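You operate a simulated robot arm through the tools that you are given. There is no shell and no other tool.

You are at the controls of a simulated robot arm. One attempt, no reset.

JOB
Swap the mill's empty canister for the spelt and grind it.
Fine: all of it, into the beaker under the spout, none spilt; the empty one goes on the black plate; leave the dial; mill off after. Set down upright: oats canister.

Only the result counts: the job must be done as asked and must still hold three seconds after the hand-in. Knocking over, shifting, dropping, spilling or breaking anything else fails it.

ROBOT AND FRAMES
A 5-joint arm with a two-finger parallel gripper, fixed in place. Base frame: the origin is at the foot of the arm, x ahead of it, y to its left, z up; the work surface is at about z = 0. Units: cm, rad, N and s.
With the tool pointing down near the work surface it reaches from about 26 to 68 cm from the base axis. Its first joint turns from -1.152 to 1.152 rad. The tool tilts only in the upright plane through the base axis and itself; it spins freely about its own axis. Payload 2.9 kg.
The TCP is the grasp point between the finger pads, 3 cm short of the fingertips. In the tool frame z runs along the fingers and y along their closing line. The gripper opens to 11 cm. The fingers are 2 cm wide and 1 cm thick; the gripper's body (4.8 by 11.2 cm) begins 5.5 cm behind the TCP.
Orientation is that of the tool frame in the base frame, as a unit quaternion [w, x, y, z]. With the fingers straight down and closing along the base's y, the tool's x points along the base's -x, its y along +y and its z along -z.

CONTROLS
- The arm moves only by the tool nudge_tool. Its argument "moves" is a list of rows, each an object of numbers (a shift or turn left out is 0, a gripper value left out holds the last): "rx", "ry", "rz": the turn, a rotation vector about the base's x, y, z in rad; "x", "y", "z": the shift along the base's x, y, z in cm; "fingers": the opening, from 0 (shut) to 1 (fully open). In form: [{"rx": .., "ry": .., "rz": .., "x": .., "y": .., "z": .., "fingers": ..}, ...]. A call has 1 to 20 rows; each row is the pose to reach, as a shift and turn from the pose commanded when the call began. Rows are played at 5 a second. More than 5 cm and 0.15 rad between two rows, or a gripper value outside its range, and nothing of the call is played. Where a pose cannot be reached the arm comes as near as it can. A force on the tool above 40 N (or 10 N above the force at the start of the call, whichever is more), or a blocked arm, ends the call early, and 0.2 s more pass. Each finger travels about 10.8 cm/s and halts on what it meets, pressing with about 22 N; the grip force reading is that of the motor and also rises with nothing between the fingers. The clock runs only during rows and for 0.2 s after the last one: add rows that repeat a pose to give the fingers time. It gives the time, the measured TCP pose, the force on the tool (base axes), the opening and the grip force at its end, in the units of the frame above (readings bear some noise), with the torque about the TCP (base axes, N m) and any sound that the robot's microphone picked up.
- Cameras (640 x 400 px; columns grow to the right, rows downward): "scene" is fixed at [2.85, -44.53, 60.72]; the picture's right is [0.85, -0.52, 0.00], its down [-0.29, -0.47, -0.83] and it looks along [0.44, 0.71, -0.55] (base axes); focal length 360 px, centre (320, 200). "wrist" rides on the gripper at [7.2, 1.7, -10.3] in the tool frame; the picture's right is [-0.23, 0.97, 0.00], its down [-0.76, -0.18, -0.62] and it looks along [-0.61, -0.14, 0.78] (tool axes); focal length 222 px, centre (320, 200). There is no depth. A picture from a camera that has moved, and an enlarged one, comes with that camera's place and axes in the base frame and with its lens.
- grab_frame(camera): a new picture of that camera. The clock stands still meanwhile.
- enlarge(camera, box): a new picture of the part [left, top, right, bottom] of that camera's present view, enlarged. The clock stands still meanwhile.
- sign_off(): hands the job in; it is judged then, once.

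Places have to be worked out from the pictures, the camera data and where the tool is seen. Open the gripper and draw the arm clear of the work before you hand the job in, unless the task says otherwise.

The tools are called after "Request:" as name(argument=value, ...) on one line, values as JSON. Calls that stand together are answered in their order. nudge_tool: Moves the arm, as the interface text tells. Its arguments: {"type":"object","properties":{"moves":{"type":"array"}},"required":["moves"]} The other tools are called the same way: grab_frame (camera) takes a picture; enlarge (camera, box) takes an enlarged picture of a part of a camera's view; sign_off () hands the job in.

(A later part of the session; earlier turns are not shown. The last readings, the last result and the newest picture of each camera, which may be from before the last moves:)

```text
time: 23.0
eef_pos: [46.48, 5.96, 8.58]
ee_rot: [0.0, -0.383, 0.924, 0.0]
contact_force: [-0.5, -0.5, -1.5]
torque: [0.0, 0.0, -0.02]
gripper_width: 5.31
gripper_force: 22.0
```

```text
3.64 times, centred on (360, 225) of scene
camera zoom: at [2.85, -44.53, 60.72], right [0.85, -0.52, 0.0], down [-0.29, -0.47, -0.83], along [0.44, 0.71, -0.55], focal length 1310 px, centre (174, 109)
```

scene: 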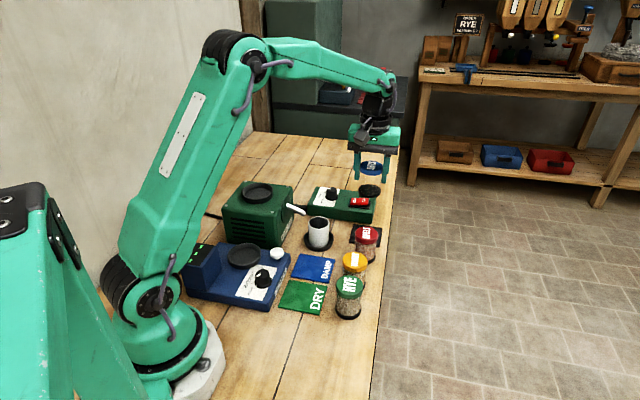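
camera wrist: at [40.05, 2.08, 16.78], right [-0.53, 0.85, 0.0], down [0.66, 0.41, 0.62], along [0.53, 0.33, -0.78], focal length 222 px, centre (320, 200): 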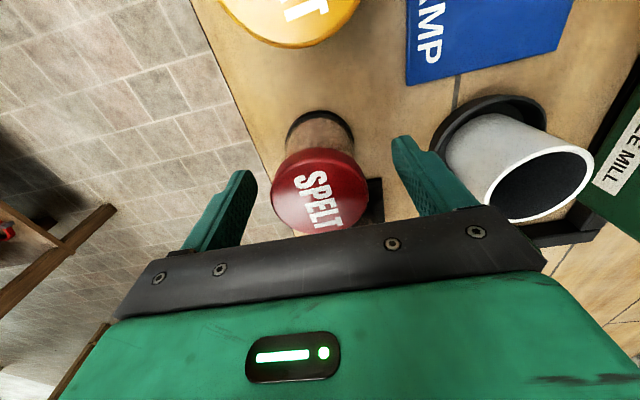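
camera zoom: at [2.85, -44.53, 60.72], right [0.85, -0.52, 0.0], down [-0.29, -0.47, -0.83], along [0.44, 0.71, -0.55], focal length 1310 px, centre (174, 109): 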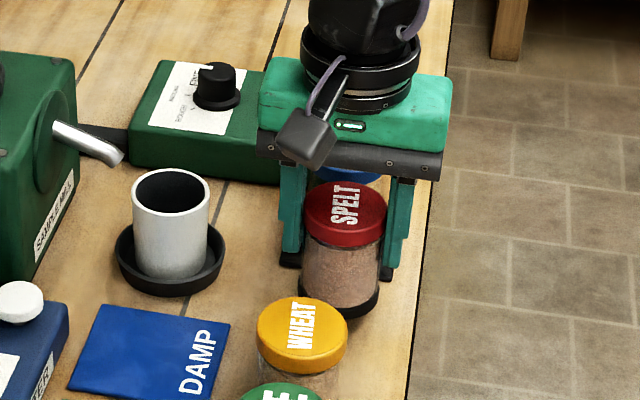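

SPELT is lifted and firmly gripped. Raising it well clear and carrying it over to the mill socket at (28.83, 27.43).

Request:
nudge_tool(moves=[{"z": 2}, {"z": 5}, {"z": 8}, {"z": 11}, {"z": 14}, {"z": 17}, {"z": 19}, {"x": -1.2, "y": 1.5, "z": 20}, {"x": -3.5, "y": 4.3, "z": 20}, {"x": -6, "y": 7.3, "z": 20}, {"x": -8.5, "y": 10.4, "z": 20}, {"x": -11, "y": 13.4, "z": 20}, {"x": -13.5, "y": 16.5, "z": 20}, {"x": -15.7, "y": 19.1, "z": 20}, {"x": -17.0, "y": 20.7, "z": 20}, {"x": -17.63, "y": 21.5, "z": 20}, {"x": -17.63, "y": 21.5, "z": 20}])

Request:
grab_frame(camera="wrist")

Request:
enlarge(camera="wrist", box=[230, 20, 400, 160])

Request:
enlarge(camera="scene", box=[210, 100, 310, 230])

```text
time: 26.6
eef_pos: [28.67, 27.42, 28.53]
ee_rot: [0.0, -0.382, 0.924, 0.0]
contact_force: [-0.6, -0.3, -2.4]
torque: [0.01, -0.01, 0.0]
gripper_width: 5.28
gripper_force: 22.7
```

```text
taken
camera wrist: at [22.41, 23.42, 38.87], right [-0.53, 0.85, 0.0], down [0.66, 0.41, 0.62], along [0.53, 0.33, -0.78], focal length 222 px, centre (320, 200)
```

wrist: 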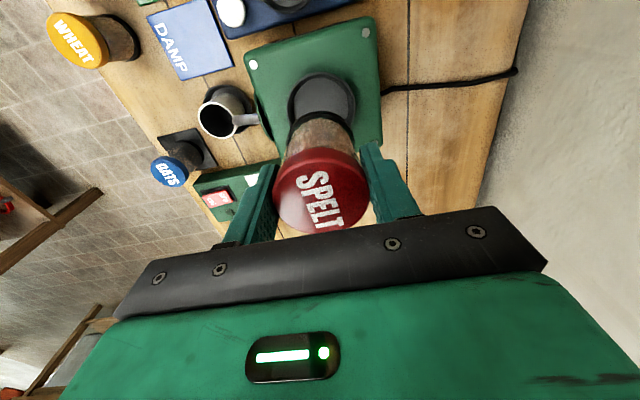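

```text
2.86 times, centred on (315, 90) of wrist
camera zoom: at [22.41, 23.42, 38.87], right [-0.53, 0.85, 0.0], down [0.66, 0.41, 0.62], along [0.53, 0.33, -0.78], focal length 635 px, centre (334, 514)
```

zoom: 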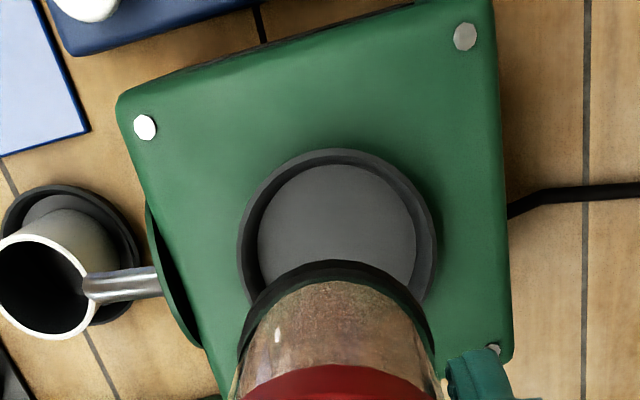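

```text
3.08 times, centred on (260, 165) of scene
camera zoom: at [2.85, -44.53, 60.72], right [0.85, -0.52, 0.0], down [-0.29, -0.47, -0.83], along [0.44, 0.71, -0.55], focal length 1109 px, centre (505, 308)
```

zoom: 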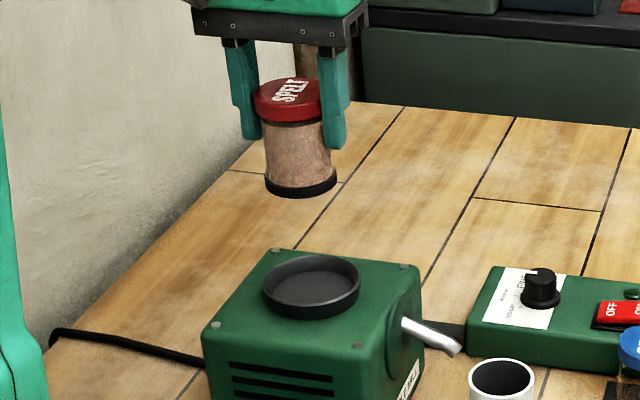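

The canister base and socket ring line up sideways. I'm zooming in on the lid and base to verify the alignment along the other axis.

Request:
enlarge(camera="wrist", box=[250, 60, 390, 240])

Request:
enlarge(camera="scene", box=[225, 115, 290, 205])

```text
2.22 times, centred on (320, 150) of wrist
camera zoom: at [22.41, 23.42, 38.87], right [-0.53, 0.85, 0.0], down [0.66, 0.41, 0.62], along [0.53, 0.33, -0.78], focal length 494 px, centre (320, 311)
```

zoom: 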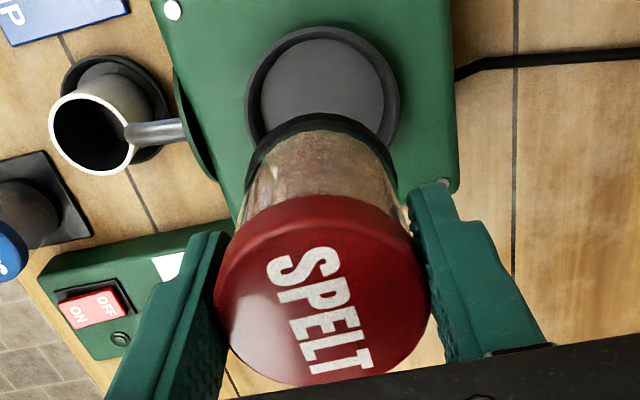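

```text
4.44 times, centred on (258, 160) of scene
camera zoom: at [2.85, -44.53, 60.72], right [0.85, -0.52, 0.0], down [-0.29, -0.47, -0.83], along [0.44, 0.71, -0.55], focal length 1602 px, centre (598, 378)
```

zoom: 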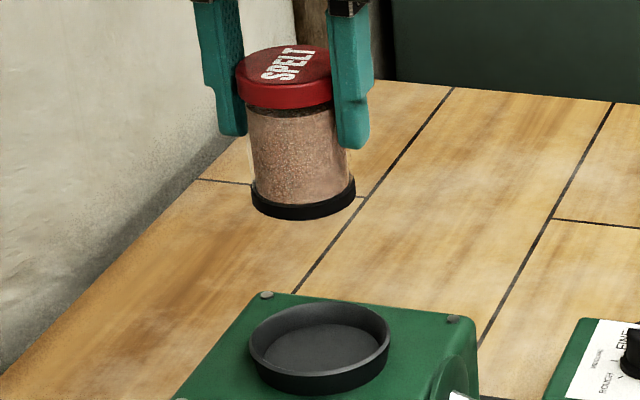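

SPELT is well aligned across both cameras' lateral axis, but that leaves the radial direction less certain. I'm spinning the hand by -90° to view the alignment from a perpendicular side.

Request:
nudge_tool(moves=[{"rz": -0.12}, {"rz": -0.26}, {"rz": -0.4}, {"rz": -0.54}, {"rz": -0.68}, {"rz": -0.82}, {"rz": -0.96}, {"rz": -1.1}, {"rz": -1.24}, {"rz": -1.38}, {"rz": -1.48}, {"rz": -1.571}, {"rz": -1.571}, {"rz": -1.571}])

Request:
grab_frame(camera="wrist")

Request:
enlarge(camera="wrist", box=[250, 60, 390, 240])

Request:
enlarge(camera="scene", box=[225, 115, 290, 205])

```text
time: 29.6
eef_pos: [28.94, 27.48, 28.54]
ee_rot: [-0.001, 0.383, 0.924, 0.0]
contact_force: [0.3, 0.3, -1.4]
torque: [0.03, 0.0, 0.01]
gripper_width: 5.28
gripper_force: 21.5
```

```text
taken
camera wrist: at [24.88, 33.74, 38.82], right [0.85, 0.53, 0.0], down [0.41, -0.66, 0.62], along [0.33, -0.53, -0.78], focal length 222 px, centre (320, 200)
```

wrist: 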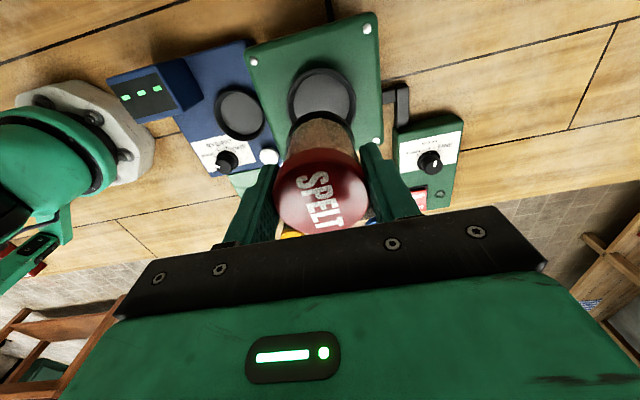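

```text
2.22 times, centred on (320, 150) of wrist
camera zoom: at [24.88, 33.74, 38.82], right [0.85, 0.53, 0.0], down [0.41, -0.66, 0.62], along [0.33, -0.53, -0.78], focal length 494 px, centre (320, 311)
```

zoom: 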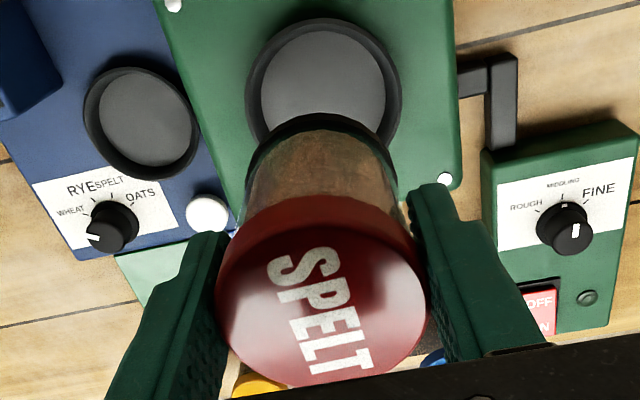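

```text
4.44 times, centred on (258, 160) of scene
camera zoom: at [2.85, -44.53, 60.72], right [0.85, -0.52, 0.0], down [-0.29, -0.47, -0.83], along [0.44, 0.71, -0.55], focal length 1602 px, centre (598, 378)
```

zoom: 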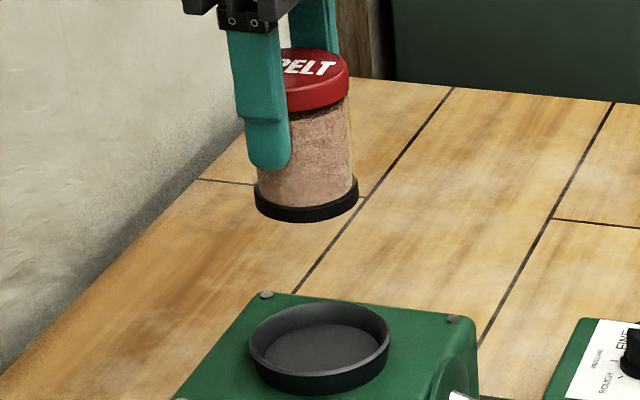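

The perpendicular view shows the canister base sits about 0.28 cm off the tool axis, so I'm shifting by (-0.06, +0.29) to centre it on the socket. Then down to just above the rim.

Request:
nudge_tool(moves=[{"x": -0.06, "y": 0.29, "z": -1}, {"x": -0.06, "y": 0.29, "z": -3}, {"x": -0.06, "y": 0.29, "z": -5}, {"x": -0.06, "y": 0.29, "z": -7}, {"x": -0.06, "y": 0.29, "z": -7.6}, {"x": -0.06, "y": 0.29, "z": -7.6}])

Request:
enlarge(camera="wrist", box=[250, 60, 390, 240])

Request:
enlarge(camera="scene", box=[225, 130, 290, 220])

```text
time: 31.0
eef_pos: [28.82, 27.77, 20.75]
ee_rot: [0.0, 0.382, 0.924, 0.0]
contact_force: [-0.8, 0.6, -2.3]
torque: [0.01, 0.02, -0.02]
gripper_width: 5.31
gripper_force: 22.3
```

```text
2.22 times, centred on (320, 150) of wrist
camera zoom: at [24.82, 34.04, 31.19], right [0.85, 0.53, 0.0], down [0.41, -0.66, 0.62], along [0.33, -0.53, -0.78], focal length 494 px, centre (320, 311)
```

zoom: 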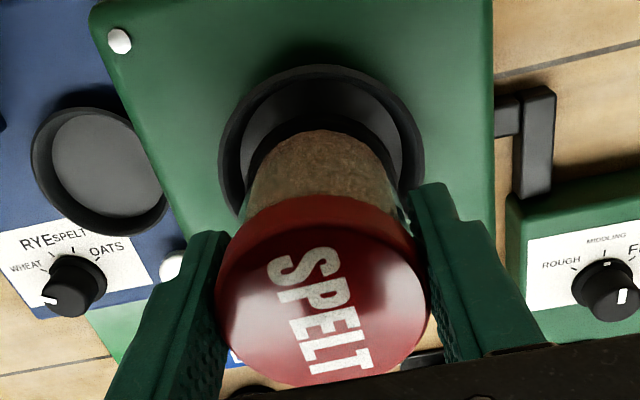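

```text
4.44 times, centred on (258, 175) of scene
camera zoom: at [2.85, -44.53, 60.72], right [0.85, -0.52, 0.0], down [-0.29, -0.47, -0.83], along [0.44, 0.71, -0.55], focal length 1602 px, centre (598, 311)
```

zoom: 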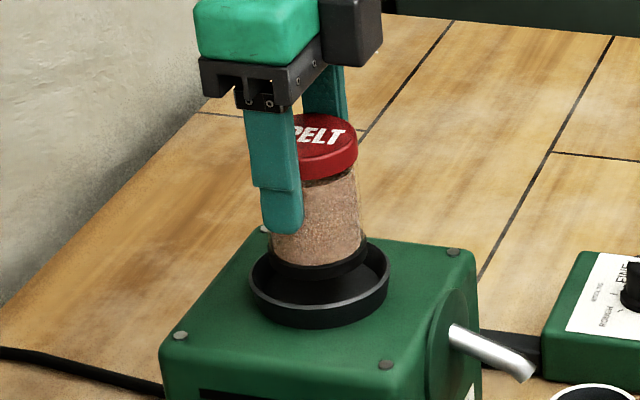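

The base is over the socket, about 0.1–0.15 cm too far toward scene-left. Applying a small correction and lowering slowly into the ring.

Request:
nudge_tool(moves=[{"x": 0.09, "y": -0.05, "z": 0}, {"x": 0.09, "y": -0.05, "z": -0.4}, {"x": 0.09, "y": -0.05, "z": -0.8}, {"x": 0.09, "y": -0.05, "z": -1.2}, {"x": 0.09, "y": -0.05, "z": -1.5}, {"x": 0.09, "y": -0.05, "z": -1.5}])

Request:
enlarge(camera="wrist", box=[250, 60, 390, 240])

Request:
enlarge(camera="scene", box=[225, 130, 290, 220])

```text
time: 32.4
eef_pos: [28.74, 27.65, 19.48]
ee_rot: [0.001, 0.382, 0.924, 0.0]
contact_force: [0.2, -0.4, -2.6]
torque: [0.05, 0.03, 0.0]
gripper_width: 5.28
gripper_force: 21.9
```

```text
2.22 times, centred on (320, 150) of wrist
camera zoom: at [24.84, 33.94, 29.68], right [0.85, 0.53, 0.0], down [0.41, -0.66, 0.62], along [0.33, -0.53, -0.78], focal length 494 px, centre (320, 311)
```

zoom: 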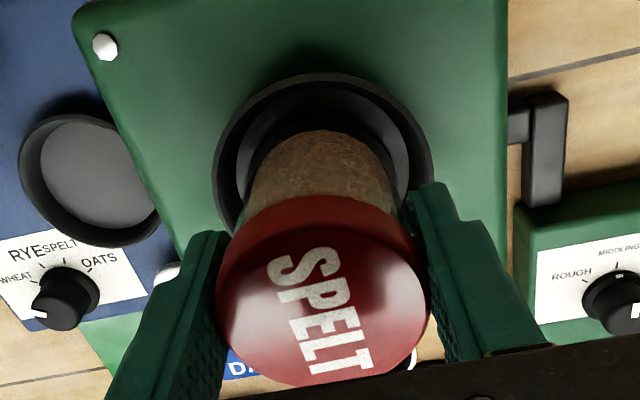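

```text
4.44 times, centred on (258, 175) of scene
camera zoom: at [2.85, -44.53, 60.72], right [0.85, -0.52, 0.0], down [-0.29, -0.47, -0.83], along [0.44, 0.71, -0.55], focal length 1602 px, centre (598, 311)
```

zoom: 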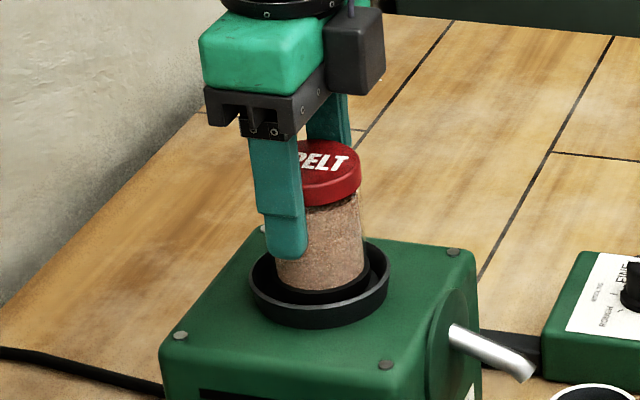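

The base is inside the ring and touching nothing yet. Lowering in 0.1 cm steps until it seats.

Request:
nudge_tool(moves=[{"z": -0.1}, {"z": -0.2}, {"z": -0.3}, {"z": -0.3}])

Request:
nudge_tool(moves=[{"z": -0.1}, {"z": -0.2}, {"z": -0.2}])

```text
time: 33.4
eef_pos: [28.85, 27.61, 19.13]
ee_rot: [0.0, 0.382, 0.924, 0.0]
contact_force: [0.1, -0.8, -2.0]
torque: [-0.03, -0.02, -0.05]
gripper_width: 5.3
gripper_force: 21.7
```

```text
time: 34.2
eef_pos: [28.89, 27.59, 18.93]
ee_rot: [0.0, 0.382, 0.924, 0.0]
contact_force: [-2.0, 0.2, 2.0]
torque: [-0.08, 0.04, 0.01]
gripper_width: 5.27
gripper_force: 22.1
```

Contact is starting near TCP 18.9, matching the expected seat height. One more 0.1 cm to confirm.

Request:
nudge_tool(moves=[{"z": -0.1}, {"z": -0.1}])

Request:
enlarge(camera="wrist", box=[250, 60, 390, 240])

Request:
enlarge(camera="scene", box=[225, 130, 290, 220])

```text
time: 34.8
eef_pos: [28.93, 27.74, 18.86]
ee_rot: [0.0, 0.382, 0.924, 0.001]
contact_force: [-3.9, -4.3, 17.4]
torque: [-0.26, 0.12, 0.0]
gripper_width: 5.31
gripper_force: 21.7
```

```text
2.22 times, centred on (320, 150) of wrist
camera zoom: at [24.89, 33.98, 29.2], right [0.85, 0.53, 0.0], down [0.41, -0.67, 0.62], along [0.33, -0.53, -0.78], focal length 494 px, centre (320, 311)
```

zoom: 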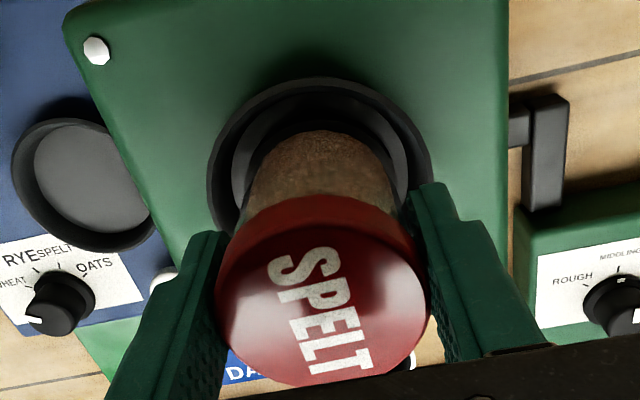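

```text
4.44 times, centred on (258, 175) of scene
camera zoom: at [2.84, -44.53, 60.72], right [0.85, -0.52, 0.0], down [-0.29, -0.47, -0.83], along [0.44, 0.71, -0.55], focal length 1602 px, centre (598, 311)
```

zoom: 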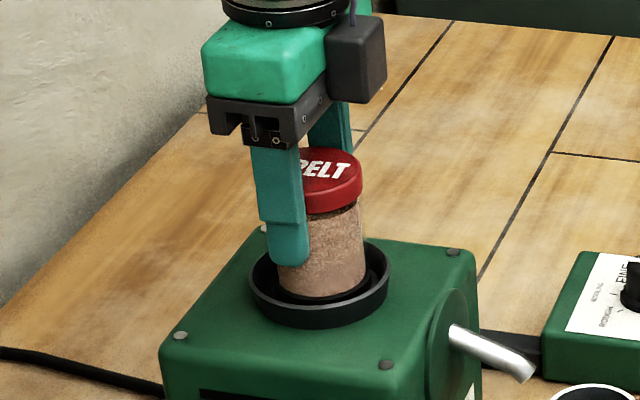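

Seated: 17 N at TCP 18.86, the same height OATS sat at. Unloading slightly and opening.

Request:
nudge_tool(moves=[{"z": 0.1}, {"z": 0.1}])

Request:
nudge_tool(moves=[{"z": 0.05, "fingers": 0.55}, {"z": 0.05, "fingers": 0.65}, {"z": 0.05, "fingers": 0.8}, {"z": 0.05, "fingers": 0.85}, {"z": 0.05, "fingers": 0.85}])

Request:
enlarge(camera="wrist", box=[250, 60, 390, 240])

Request:
enlarge(camera="scene", box=[225, 130, 290, 220])

```text
time: 35.4
eef_pos: [28.94, 27.72, 18.81]
ee_rot: [0.0, 0.383, 0.924, 0.001]
contact_force: [3.8, -0.5, 7.2]
torque: [-0.01, -0.25, 0.04]
gripper_width: 5.28
gripper_force: 22.4
```

```text
time: 36.6
eef_pos: [28.82, 27.71, 18.96]
ee_rot: [0.0, 0.383, 0.924, 0.0]
contact_force: [-0.5, -0.5, -0.6]
torque: [0.0, -0.01, 0.0]
gripper_width: 9.35
gripper_force: 0.0
```

```text
2.22 times, centred on (320, 150) of wrist
camera zoom: at [24.83, 34.01, 29.27], right [0.85, 0.53, 0.0], down [0.41, -0.66, 0.62], along [0.33, -0.53, -0.78], focal length 494 px, centre (320, 311)
```

zoom: 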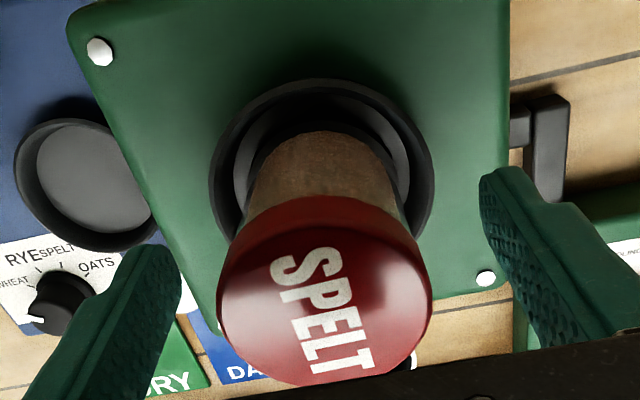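

```text
4.44 times, centred on (258, 175) of scene
camera zoom: at [2.85, -44.53, 60.72], right [0.85, -0.52, 0.0], down [-0.29, -0.47, -0.83], along [0.44, 0.71, -0.55], focal length 1602 px, centre (598, 311)
```

zoom: 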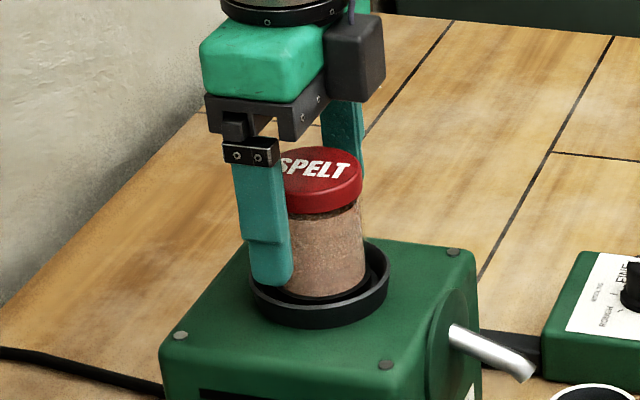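

SPELT stands released in the socket. Lifting straight up and checking how it's seated.

Request:
nudge_tool(moves=[{"z": 2}, {"z": 4.5}, {"z": 7}, {"z": 9.5}, {"z": 11}, {"z": 11}])

Request:
enlarge(camera="wrist", box=[250, 30, 390, 170])

Request:
enlarge(camera="scene", box=[225, 140, 290, 215])

Request:
grab_frame(camera="scene")

```text
time: 38.0
eef_pos: [28.9, 27.66, 30.04]
ee_rot: [0.0, 0.382, 0.924, 0.0]
contact_force: [-0.3, 0.3, -0.1]
torque: [0.01, -0.01, -0.01]
gripper_width: 9.36
gripper_force: 0.1
```

```text
2.86 times, centred on (320, 100) of wrist
camera zoom: at [24.92, 34.01, 40.33], right [0.85, 0.53, 0.0], down [0.41, -0.66, 0.62], along [0.33, -0.53, -0.78], focal length 635 px, centre (320, 486)
```

zoom: 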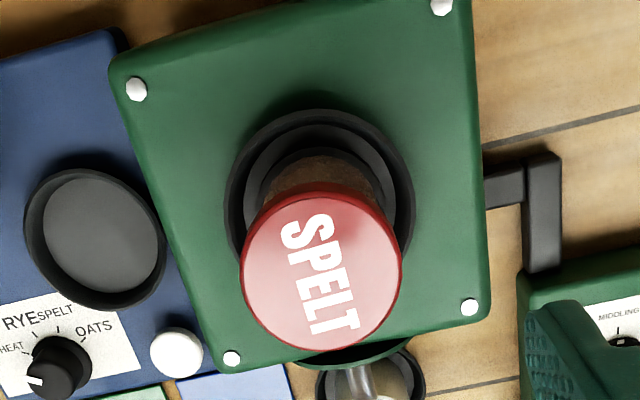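

```text
5.33 times, centred on (258, 178) of scene
camera zoom: at [2.85, -44.53, 60.72], right [0.85, -0.52, 0.0], down [-0.29, -0.47, -0.83], along [0.44, 0.71, -0.55], focal length 1922 px, centre (653, 320)
```

zoom: 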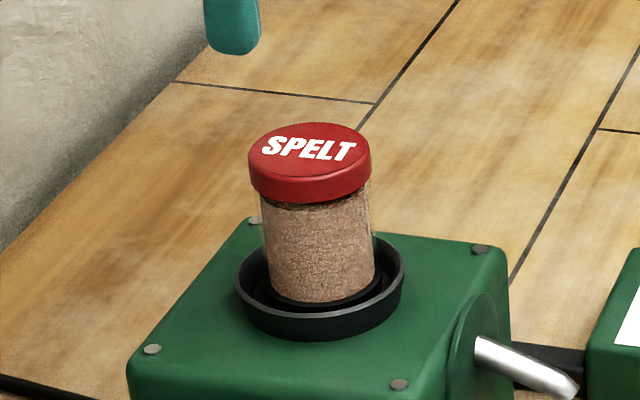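

```text
taken
```

scene: 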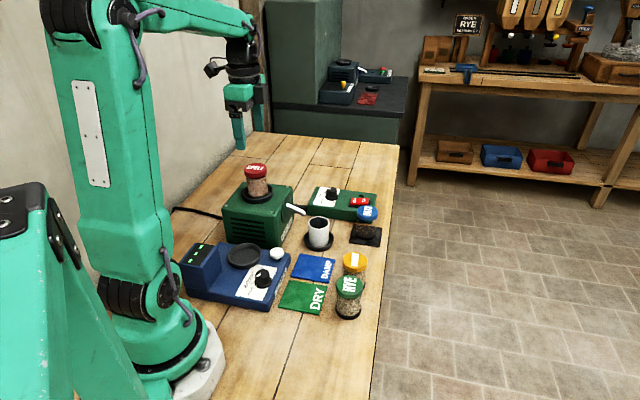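

SPELT is seated at the same height OATS was and sits upright within the ring. Moving over the rocker near (55.7, 20.8) with fingers shut to measure the switch.

Request:
nudge_tool(moves=[{"x": 2, "y": -0.5, "fingers": 0.4}, {"x": 5, "y": -1.3, "fingers": 0.0}, {"x": 8.5, "y": -2.2}, {"x": 12, "y": -3.1}, {"x": 15.5, "y": -4.0, "z": -1}, {"x": 19, "y": -4.9, "z": -3}, {"x": 22, "y": -5.7, "z": -5.5}, {"x": 25, "y": -6.4, "z": -8}, {"x": 26.84, "y": -6.87, "z": -9.85}, {"x": 26.84, "y": -6.87, "z": -9.85}, {"x": 26.84, "y": -6.87, "z": -9.85}])

Request:
grab_frame(camera="wrist")

Request:
enlarge(camera="wrist", box=[240, 40, 400, 220])

Request:
enlarge(camera="scene", box=[290, 140, 410, 260])

```text
time: 40.4
eef_pos: [55.76, 20.64, 19.95]
ee_rot: [0.001, 0.383, 0.924, 0.0]
contact_force: [0.1, 0.5, -0.2]
torque: [0.0, 0.0, 0.01]
gripper_width: 0.0
gripper_force: 21.7
```

```text
taken
camera wrist: at [51.72, 26.89, 30.32], right [0.85, 0.53, 0.0], down [0.41, -0.66, 0.62], along [0.33, -0.53, -0.78], focal length 222 px, centre (320, 200)
```

wrist: 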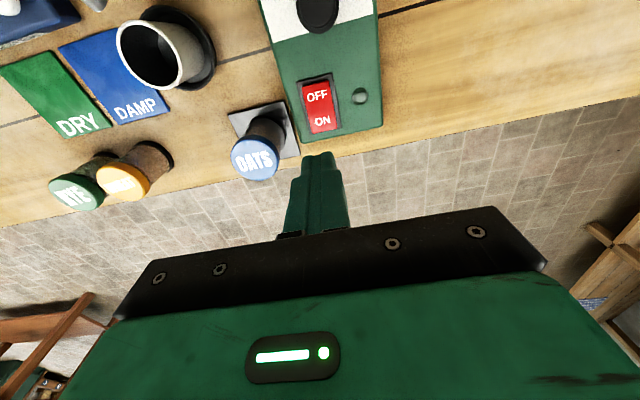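

```text
2.22 times, centred on (320, 130) of wrist
camera zoom: at [51.72, 26.89, 30.32], right [0.85, 0.53, 0.0], down [0.41, -0.66, 0.62], along [0.33, -0.53, -0.78], focal length 494 px, centre (320, 356)
```

zoom: 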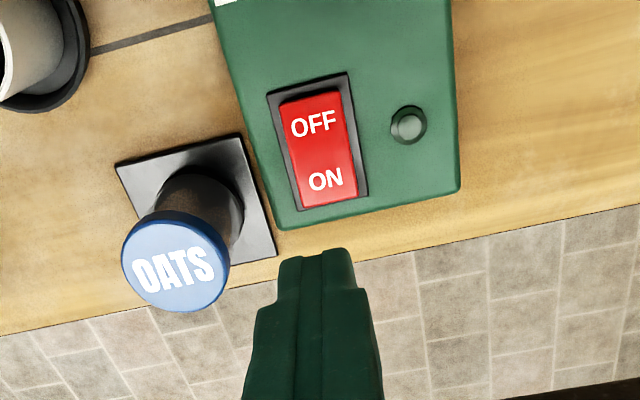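

```text
3.33 times, centred on (350, 200) of scene
camera zoom: at [2.85, -44.53, 60.72], right [0.85, -0.52, 0.0], down [-0.29, -0.47, -0.83], along [0.44, 0.71, -0.55], focal length 1201 px, centre (220, 200)
```

zoom: 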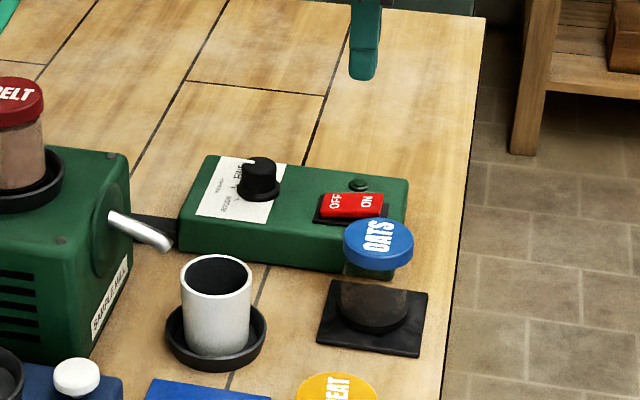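

The rocker spans roughly (53.9, 22.45) to (57.2, 18.95), with its ON end at the outer side. Positioning the shut fingertips above the ON half at (56.9, 19.25), tip about 2 cm above the rocker.

Request:
nudge_tool(moves=[{"x": 0.6, "y": -0.8, "z": -1, "fingers": 0}, {"x": 1.22, "y": -1.56, "z": -3}, {"x": 1.22, "y": -1.56, "z": -5.5}, {"x": 1.22, "y": -1.56, "z": -8}, {"x": 1.22, "y": -1.56, "z": -9.7}, {"x": 1.22, "y": -1.56, "z": -9.7}])

Request:
grab_frame(camera="wrist")

Request:
enlarge(camera="wrist", box=[260, 60, 400, 220])

Request:
enlarge(camera="scene", box=[320, 150, 400, 230])

```text
time: 41.8
eef_pos: [56.92, 19.32, 10.31]
ee_rot: [0.0, 0.383, 0.924, 0.0]
contact_force: [0.3, 0.0, 0.3]
torque: [0.02, 0.0, 0.03]
gripper_width: 0.03
gripper_force: 22.0
```

```text
taken
camera wrist: at [52.94, 25.54, 20.61], right [0.85, 0.53, 0.0], down [0.41, -0.66, 0.62], along [0.33, -0.53, -0.78], focal length 222 px, centre (320, 200)
```

wrist: 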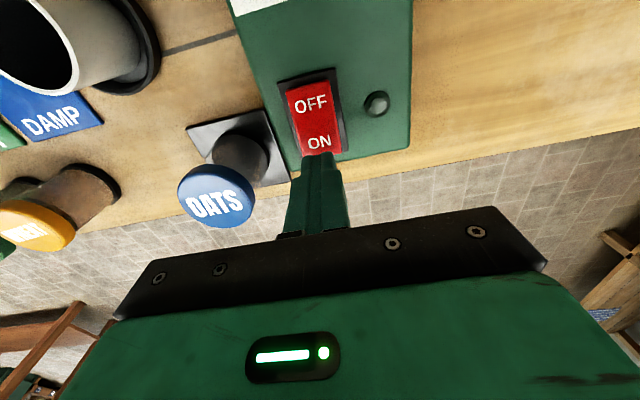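

```text
2.50 times, centred on (330, 140) of wrist
camera zoom: at [52.94, 25.54, 20.61], right [0.85, 0.53, 0.0], down [0.41, -0.66, 0.62], along [0.33, -0.53, -0.78], focal length 555 px, centre (295, 350)
```

zoom: 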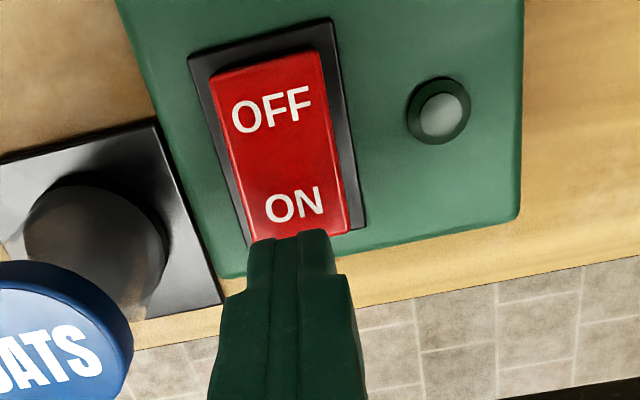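

```text
5.00 times, centred on (360, 190) of scene
camera zoom: at [2.85, -44.53, 60.72], right [0.85, -0.52, 0.0], down [-0.29, -0.47, -0.83], along [0.44, 0.71, -0.55], focal length 1802 px, centre (120, 250)
```

zoom: 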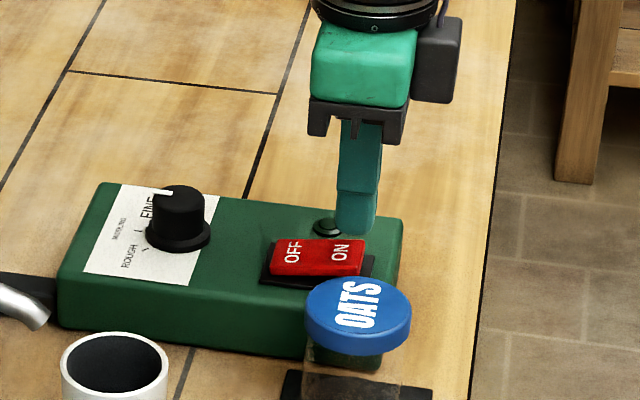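

The fingertips are lined up over the ON end. I'll shift slightly inward and lower in small steps until the rocker yields, listening for the mill.

Request:
nudge_tool(moves=[{"x": -0.15, "y": 0.2, "z": -0.4}, {"x": -0.15, "y": 0.2, "z": -0.8}, {"x": -0.15, "y": 0.2, "z": -1.1}, {"x": -0.15, "y": 0.2, "z": -1.1}])

Request:
nudge_tool(moves=[{"z": -0.15}, {"z": -0.3}, {"z": -0.3}])

Request:
enlarge(camera="scene", box=[320, 150, 400, 230])

```text
time: 42.8
eef_pos: [56.81, 19.51, 9.3]
ee_rot: [0.0, 0.382, 0.924, 0.0]
contact_force: [0.3, -0.5, -0.7]
torque: [-0.04, -0.01, -0.01]
gripper_width: 0.0
gripper_force: 22.4
```

```text
time: 43.6
eef_pos: [56.78, 19.53, 9.05]
ee_rot: [0.0, 0.383, 0.924, 0.0]
contact_force: [-0.2, -0.3, -1.1]
torque: [-0.01, 0.01, 0.0]
gripper_width: 0.01
gripper_force: 21.7
```

```text
5.00 times, centred on (360, 190) of scene
camera zoom: at [2.85, -44.53, 60.72], right [0.85, -0.52, 0.0], down [-0.29, -0.47, -0.83], along [0.44, 0.71, -0.55], focal length 1802 px, centre (120, 250)
```

zoom: 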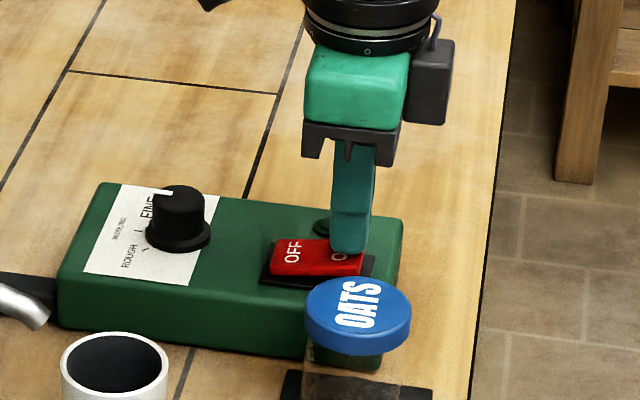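

The fingertip is just above the rocker's ON end with no contact yet. Stepping down another 0.3 cm.

Request:
nudge_tool(moves=[{"z": -0.15}, {"z": -0.3}, {"z": -0.3}])

```text
time: 44.4
eef_pos: [56.89, 19.44, 8.59]
ee_rot: [0.0, 0.383, 0.924, -0.001]
contact_force: [0.6, 0.0, -0.5]
torque: [0.04, 0.03, 0.0]
gripper_width: 0.0
gripper_force: 22.1
```

Still free at TCP 8.6 (tip at 5.6). Continuing down.

Request:
nudge_tool(moves=[{"z": -0.1}, {"z": -0.2}, {"z": -0.2}])

Request:
enlarge(camera="scene", box=[335, 180, 385, 220])

```text
time: 45.2
eef_pos: [56.8, 19.41, 8.55]
ee_rot: [0.001, 0.383, 0.924, -0.001]
contact_force: [2.1, 0.6, 0.9]
torque: [-0.02, -0.05, 0.04]
gripper_width: 0.01
gripper_force: 22.1
```

```text
10.00 times, centred on (360, 200) of scene
camera zoom: at [2.85, -44.53, 60.72], right [0.85, -0.52, 0.0], down [-0.29, -0.47, -0.83], along [0.44, 0.71, -0.55], focal length 3604 px, centre (-80, 200)
```

zoom: 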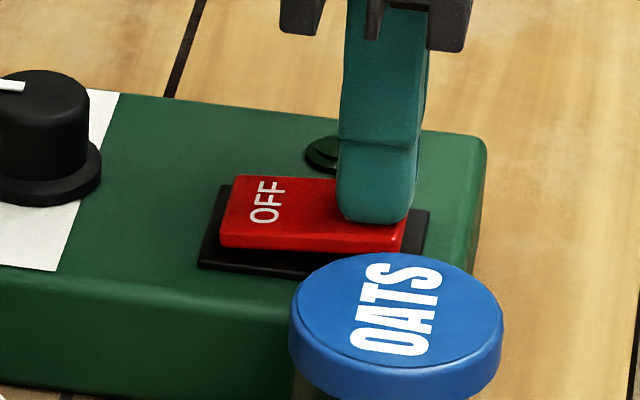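

Contact is just starting on the ON half (about +1 N). Pressing further in 0.1 cm steps.

Request:
nudge_tool(moves=[{"z": -0.1}, {"z": -0.2}, {"z": -0.2}])

Request:
enlarge(camera="scene", box=[335, 180, 385, 220])

```text
time: 46.0
eef_pos: [56.71, 19.38, 8.31]
ee_rot: [-0.001, 0.382, 0.924, 0.0]
contact_force: [-1.0, -0.4, 0.6]
torque: [-0.02, 0.0, 0.01]
gripper_width: 0.0
gripper_force: 22.0
```

```text
10.00 times, centred on (360, 200) of scene
camera zoom: at [2.85, -44.53, 60.72], right [0.85, -0.52, 0.0], down [-0.29, -0.47, -0.83], along [0.44, 0.71, -0.55], focal length 3604 px, centre (-80, 200)
```

zoom: 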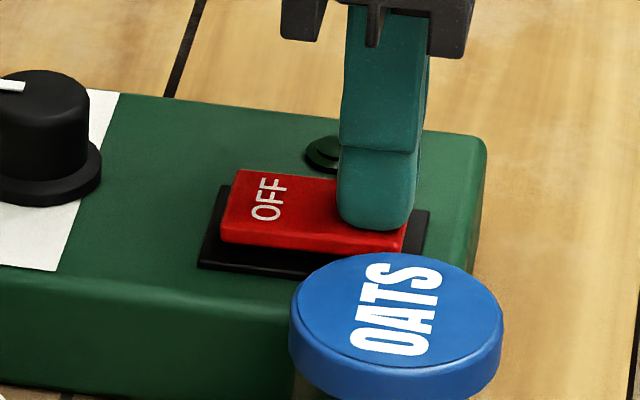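

The rocker is tilting (OFF end rising) but there's no mill sound yet. Pressing a little more.

Request:
nudge_tool(moves=[{"z": -0.1}, {"z": -0.2}, {"z": -0.2}])

Request:
enlarge(camera="scene", box=[335, 180, 385, 220])

```text
time: 46.8
eef_pos: [56.76, 19.41, 8.21]
ee_rot: [0.0, 0.382, 0.924, 0.001]
contact_force: [-0.4, 0.1, 6.3]
torque: [0.01, 0.09, -0.01]
gripper_width: 0.0
gripper_force: 21.9
```

```text
10.00 times, centred on (360, 200) of scene
camera zoom: at [2.85, -44.53, 60.72], right [0.85, -0.52, 0.0], down [-0.29, -0.47, -0.83], along [0.44, 0.71, -0.55], focal length 3604 px, centre (-80, 200)
```

zoom: 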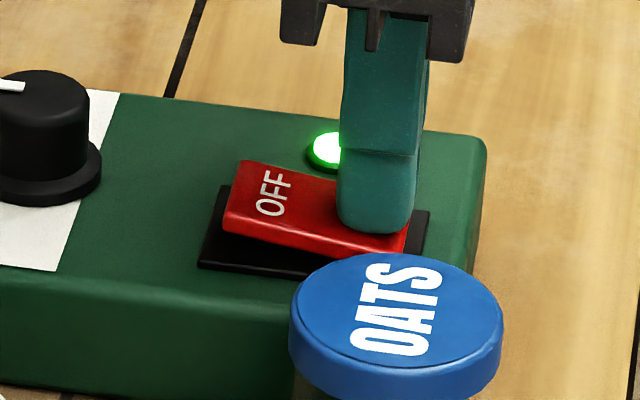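

The green LED lit and the rocker flipped to ON. Lifting the finger clear and watching the spout and beaker.

Request:
nudge_tool(moves=[{"z": 1}, {"z": 2.5}])

Request:
enlarge(camera="scene", box=[280, 180, 380, 260])

Request:
enlarge(camera="scene", box=[225, 140, 290, 215])

```text
time: 47.4
eef_pos: [56.94, 19.37, 10.59]
ee_rot: [0.0, 0.383, 0.924, 0.0]
contact_force: [0.1, -0.1, -0.4]
torque: [0.01, 0.02, -0.02]
gripper_width: 0.01
gripper_force: 21.8
```

```text
5.00 times, centred on (330, 220) of scene
camera zoom: at [2.85, -44.53, 60.72], right [0.85, -0.52, 0.0], down [-0.29, -0.47, -0.83], along [0.44, 0.71, -0.55], focal length 1802 px, centre (270, 100)
```

zoom: 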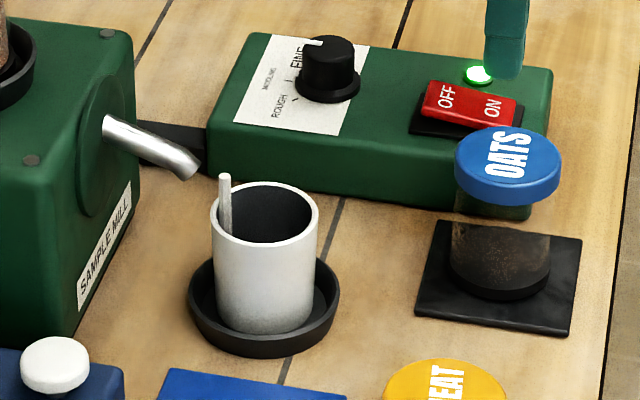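

```text
5.33 times, centred on (258, 178) of scene
camera zoom: at [2.85, -44.53, 60.72], right [0.85, -0.52, 0.0], down [-0.29, -0.47, -0.83], along [0.44, 0.71, -0.55], focal length 1922 px, centre (653, 320)
```

zoom: 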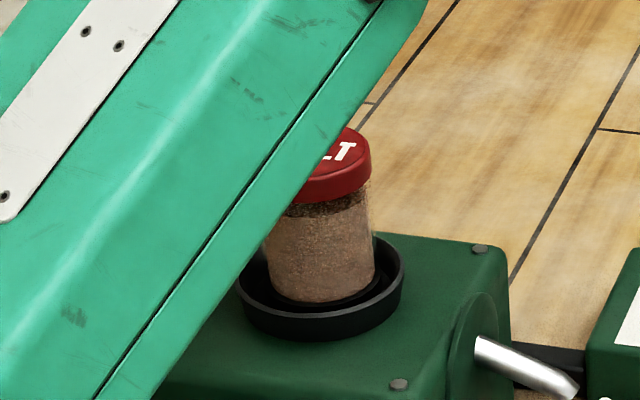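

The stream falls inside the beaker and the grain level in SPELT is dropping. While it grinds I'm moving the finger above the OFF half at (54.3, 22.0), staying clear, and waiting.

Request:
nudge_tool(moves=[{"z": 1}, {"x": -1.2, "y": 1.26, "z": 1}, {"x": -2.44, "y": 2.52, "z": 1}, {"x": -2.44, "y": 2.52, "z": 1}, {"x": -2.44, "y": 2.52, "z": 1}, {"x": -2.44, "y": 2.52, "z": 1}])

Request:
enlarge(camera="scene", box=[280, 180, 380, 260])

Request:
grab_frame(camera="wrist")

Request:
enlarge(camera="scene", box=[225, 140, 290, 215])

```text
time: 48.8
eef_pos: [54.3, 22.0, 11.64]
ee_rot: [-0.001, 0.382, 0.924, -0.001]
contact_force: [-0.5, 0.2, -0.3]
torque: [0.0, 0.02, -0.01]
gripper_width: 0.0
gripper_force: 22.3
```

```text
5.00 times, centred on (330, 220) of scene
camera zoom: at [2.85, -44.53, 60.72], right [0.85, -0.52, 0.0], down [-0.29, -0.47, -0.83], along [0.44, 0.71, -0.55], focal length 1802 px, centre (270, 100)
```

zoom: 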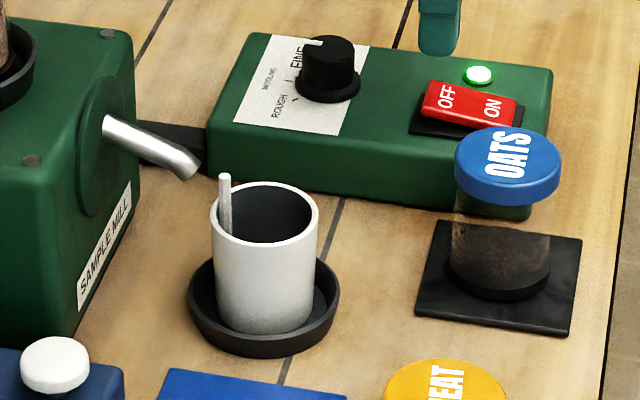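

```text
taken
camera wrist: at [50.34, 28.24, 21.82], right [0.85, 0.53, 0.0], down [0.41, -0.66, 0.62], along [0.33, -0.53, -0.78], focal length 222 px, centre (320, 200)
```

wrist: 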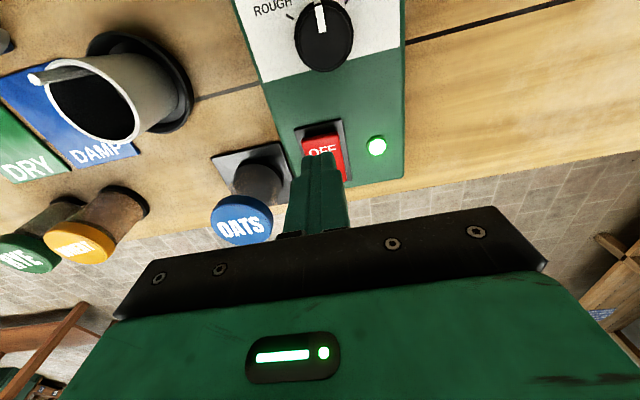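

```text
5.33 times, centred on (258, 178) of scene
camera zoom: at [2.85, -44.53, 60.72], right [0.85, -0.52, 0.0], down [-0.29, -0.47, -0.83], along [0.44, 0.71, -0.55], focal length 1922 px, centre (653, 320)
```

zoom: 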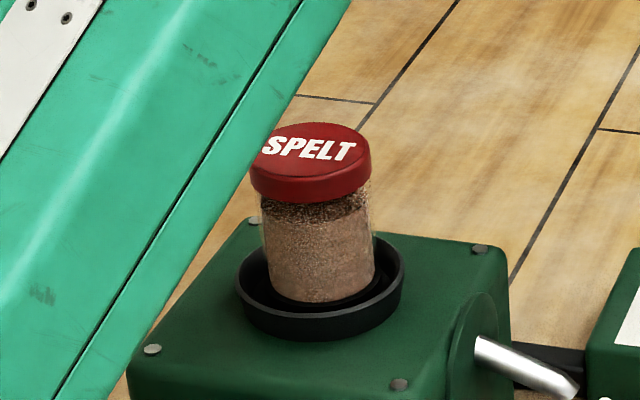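

The stream enters near the inner wall of the beaker, so I'm zooming in to make sure it's all going inside.

Request:
enlarge(camera="scene", box=[310, 205, 354, 255])

Request:
enlarge(camera="wrist", box=[0, 20, 210, 160])

```text
8.00 times, centred on (332, 230) of scene
camera zoom: at [2.85, -44.53, 60.72], right [0.85, -0.52, 0.0], down [-0.29, -0.47, -0.83], along [0.44, 0.71, -0.55], focal length 2883 px, centre (224, -40)
```

zoom: 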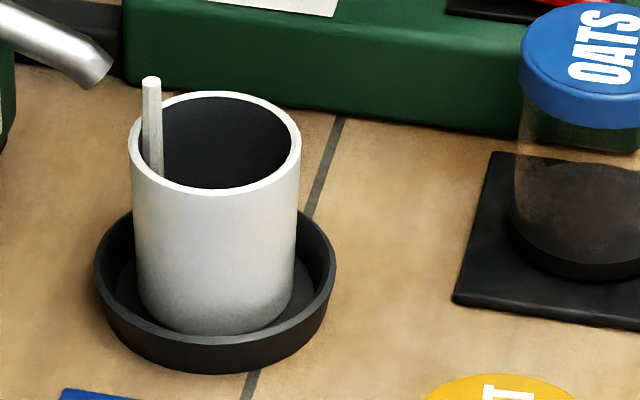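

```text
2.86 times, centred on (105, 90) of wrist
camera zoom: at [50.34, 28.24, 21.82], right [0.85, 0.53, 0.0], down [0.41, -0.66, 0.62], along [0.33, -0.53, -0.78], focal length 635 px, centre (934, 514)
```

zoom: 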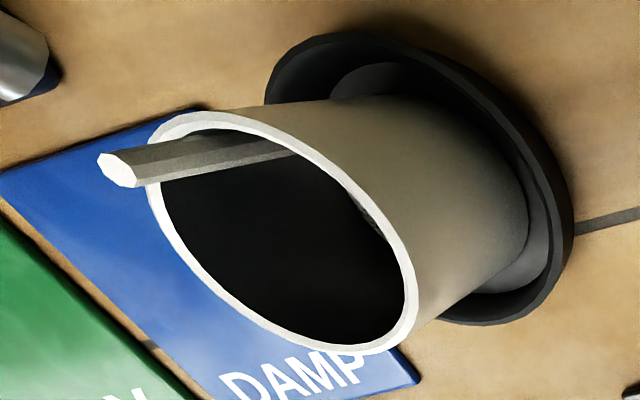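

The stream is clearly inside the beaker rim and nothing is landing outside. Holding still and waiting.

Request:
nudge_tool(moves=[{"z": 0}, {"z": 0}, {"z": 0}, {"z": 0}, {"z": 0}, {"z": 0}, {"z": 0}, {"z": 0}, {"z": 0}, {"z": 0}])

Request:
enlarge(camera="scene", box=[225, 140, 290, 215])

Request:
enlarge(camera="scene", box=[280, 180, 380, 260])

```text
time: 51.0
eef_pos: [54.41, 21.95, 11.65]
ee_rot: [0.0, 0.382, 0.924, 0.0]
contact_force: [0.1, 0.1, 0.2]
torque: [0.02, 0.0, 0.02]
gripper_width: 0.01
gripper_force: 22.3
```

```text
5.33 times, centred on (258, 178) of scene
camera zoom: at [2.85, -44.53, 60.72], right [0.85, -0.52, 0.0], down [-0.29, -0.47, -0.83], along [0.44, 0.71, -0.55], focal length 1922 px, centre (653, 320)
```

zoom: 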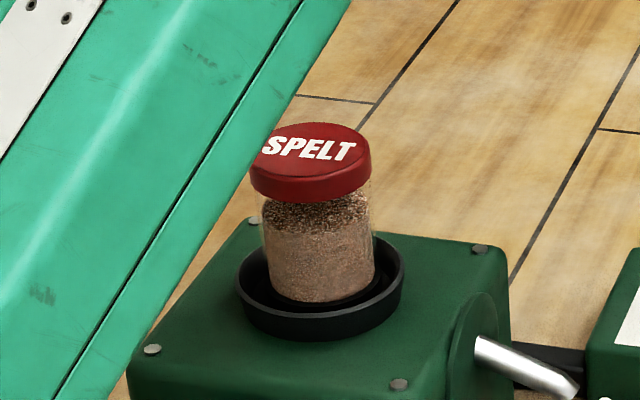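

```text
5.00 times, centred on (330, 220) of scene
camera zoom: at [2.85, -44.53, 60.72], right [0.85, -0.52, 0.0], down [-0.29, -0.47, -0.83], along [0.44, 0.71, -0.55], focal length 1802 px, centre (270, 100)
```

zoom: 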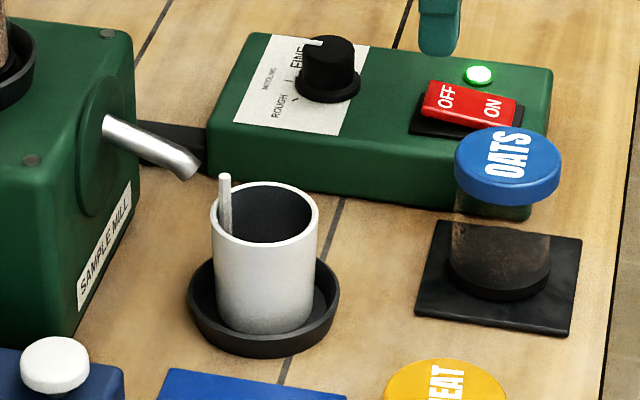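

The grain is falling steadily, with about a quarter gone after 4 s. Waiting on.

Request:
nudge_tool(moves=[{"z": 0}, {"z": 0}, {"z": 0}, {"z": 0}, {"z": 0}, {"z": 0}, {"z": 0}, {"z": 0}, {"z": 0}, {"z": 0}, {"z": 0}, {"z": 0}, {"z": 0}, {"z": 0}, {"z": 0}, {"z": 0}, {"z": 0}, {"z": 0}, {"z": 0}, {"z": 0}])

Request:
enlarge(camera="scene", box=[225, 140, 290, 215])

Request:
enlarge(camera="scene", box=[280, 180, 380, 260])

```text
time: 55.2
eef_pos: [54.38, 21.91, 11.5]
ee_rot: [-0.001, 0.383, 0.924, 0.0]
contact_force: [-0.3, -0.7, -0.5]
torque: [-0.02, -0.01, 0.02]
gripper_width: 0.0
gripper_force: 21.9
```

```text
5.33 times, centred on (258, 178) of scene
camera zoom: at [2.85, -44.53, 60.72], right [0.85, -0.52, 0.0], down [-0.29, -0.47, -0.83], along [0.44, 0.71, -0.55], focal length 1922 px, centre (653, 320)
```

zoom: 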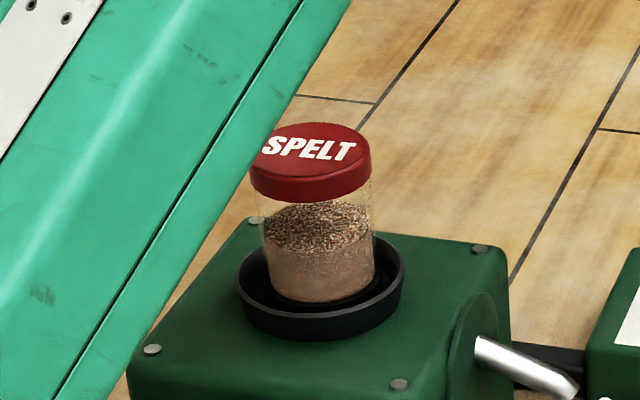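

```text
5.00 times, centred on (330, 220) of scene
camera zoom: at [2.85, -44.53, 60.72], right [0.85, -0.52, 0.0], down [-0.29, -0.47, -0.83], along [0.44, 0.71, -0.55], focal length 1802 px, centre (270, 100)
```

zoom: 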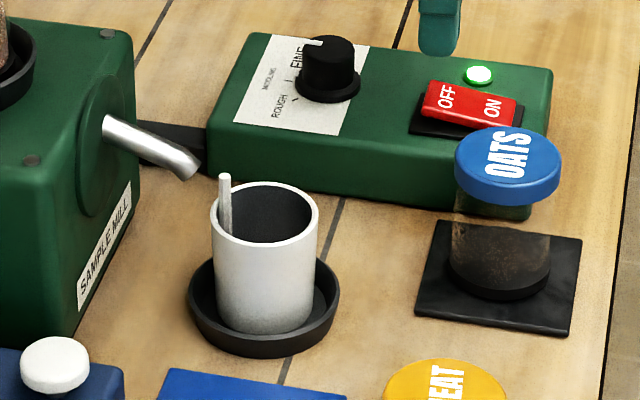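

Roughly half the grain is left and the stream is steady into the beaker. Waiting longer.

Request:
nudge_tool(moves=[{"z": 0}, {"z": 0}, {"z": 0}, {"z": 0}, {"z": 0}, {"z": 0}, {"z": 0}, {"z": 0}, {"z": 0}, {"z": 0}, {"z": 0}, {"z": 0}, {"z": 0}, {"z": 0}, {"z": 0}, {"z": 0}, {"z": 0}, {"z": 0}, {"z": 0}, {"z": 0}])

Request:
nudge_tool(moves=[{"z": 0}, {"z": 0}, {"z": 0}, {"z": 0}, {"z": 0}, {"z": 0}, {"z": 0}, {"z": 0}, {"z": 0}, {"z": 0}, {"z": 0}, {"z": 0}, {"z": 0}, {"z": 0}, {"z": 0}, {"z": 0}, {"z": 0}, {"z": 0}, {"z": 0}, {"z": 0}])

Request:
enlarge(camera="scene", box=[225, 140, 290, 215])

Request:
enlarge(camera="scene", box=[280, 180, 380, 260])

```text
time: 59.4
eef_pos: [54.37, 21.91, 11.58]
ee_rot: [0.0, 0.383, 0.924, 0.0]
contact_force: [0.4, 0.4, 0.0]
torque: [-0.01, -0.01, -0.02]
gripper_width: 0.0
gripper_force: 21.7
```

```text
time: 63.6
eef_pos: [54.37, 22.01, 11.58]
ee_rot: [0.0, 0.382, 0.924, 0.0]
contact_force: [-0.1, 0.7, 0.1]
torque: [0.03, 0.0, 0.0]
gripper_width: 0.0
gripper_force: 21.8
```

```text
5.33 times, centred on (258, 178) of scene
camera zoom: at [2.85, -44.53, 60.72], right [0.85, -0.52, 0.0], down [-0.29, -0.47, -0.83], along [0.44, 0.71, -0.55], focal length 1922 px, centre (653, 320)
```

zoom: 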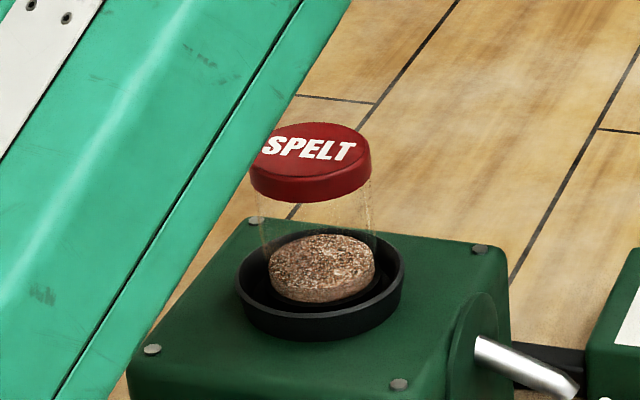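

```text
5.00 times, centred on (330, 220) of scene
camera zoom: at [2.85, -44.53, 60.72], right [0.85, -0.52, 0.0], down [-0.29, -0.47, -0.83], along [0.44, 0.71, -0.55], focal length 1802 px, centre (270, 100)
```

zoom: 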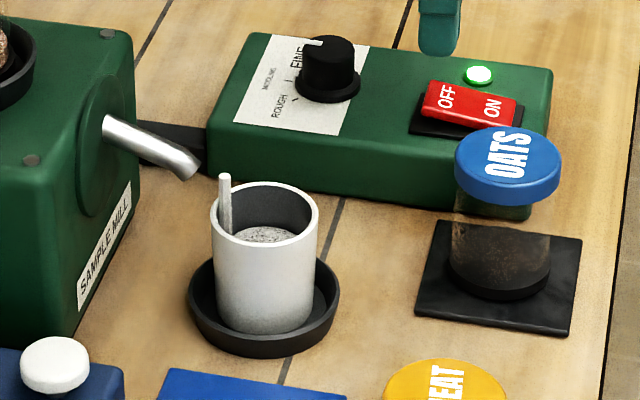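

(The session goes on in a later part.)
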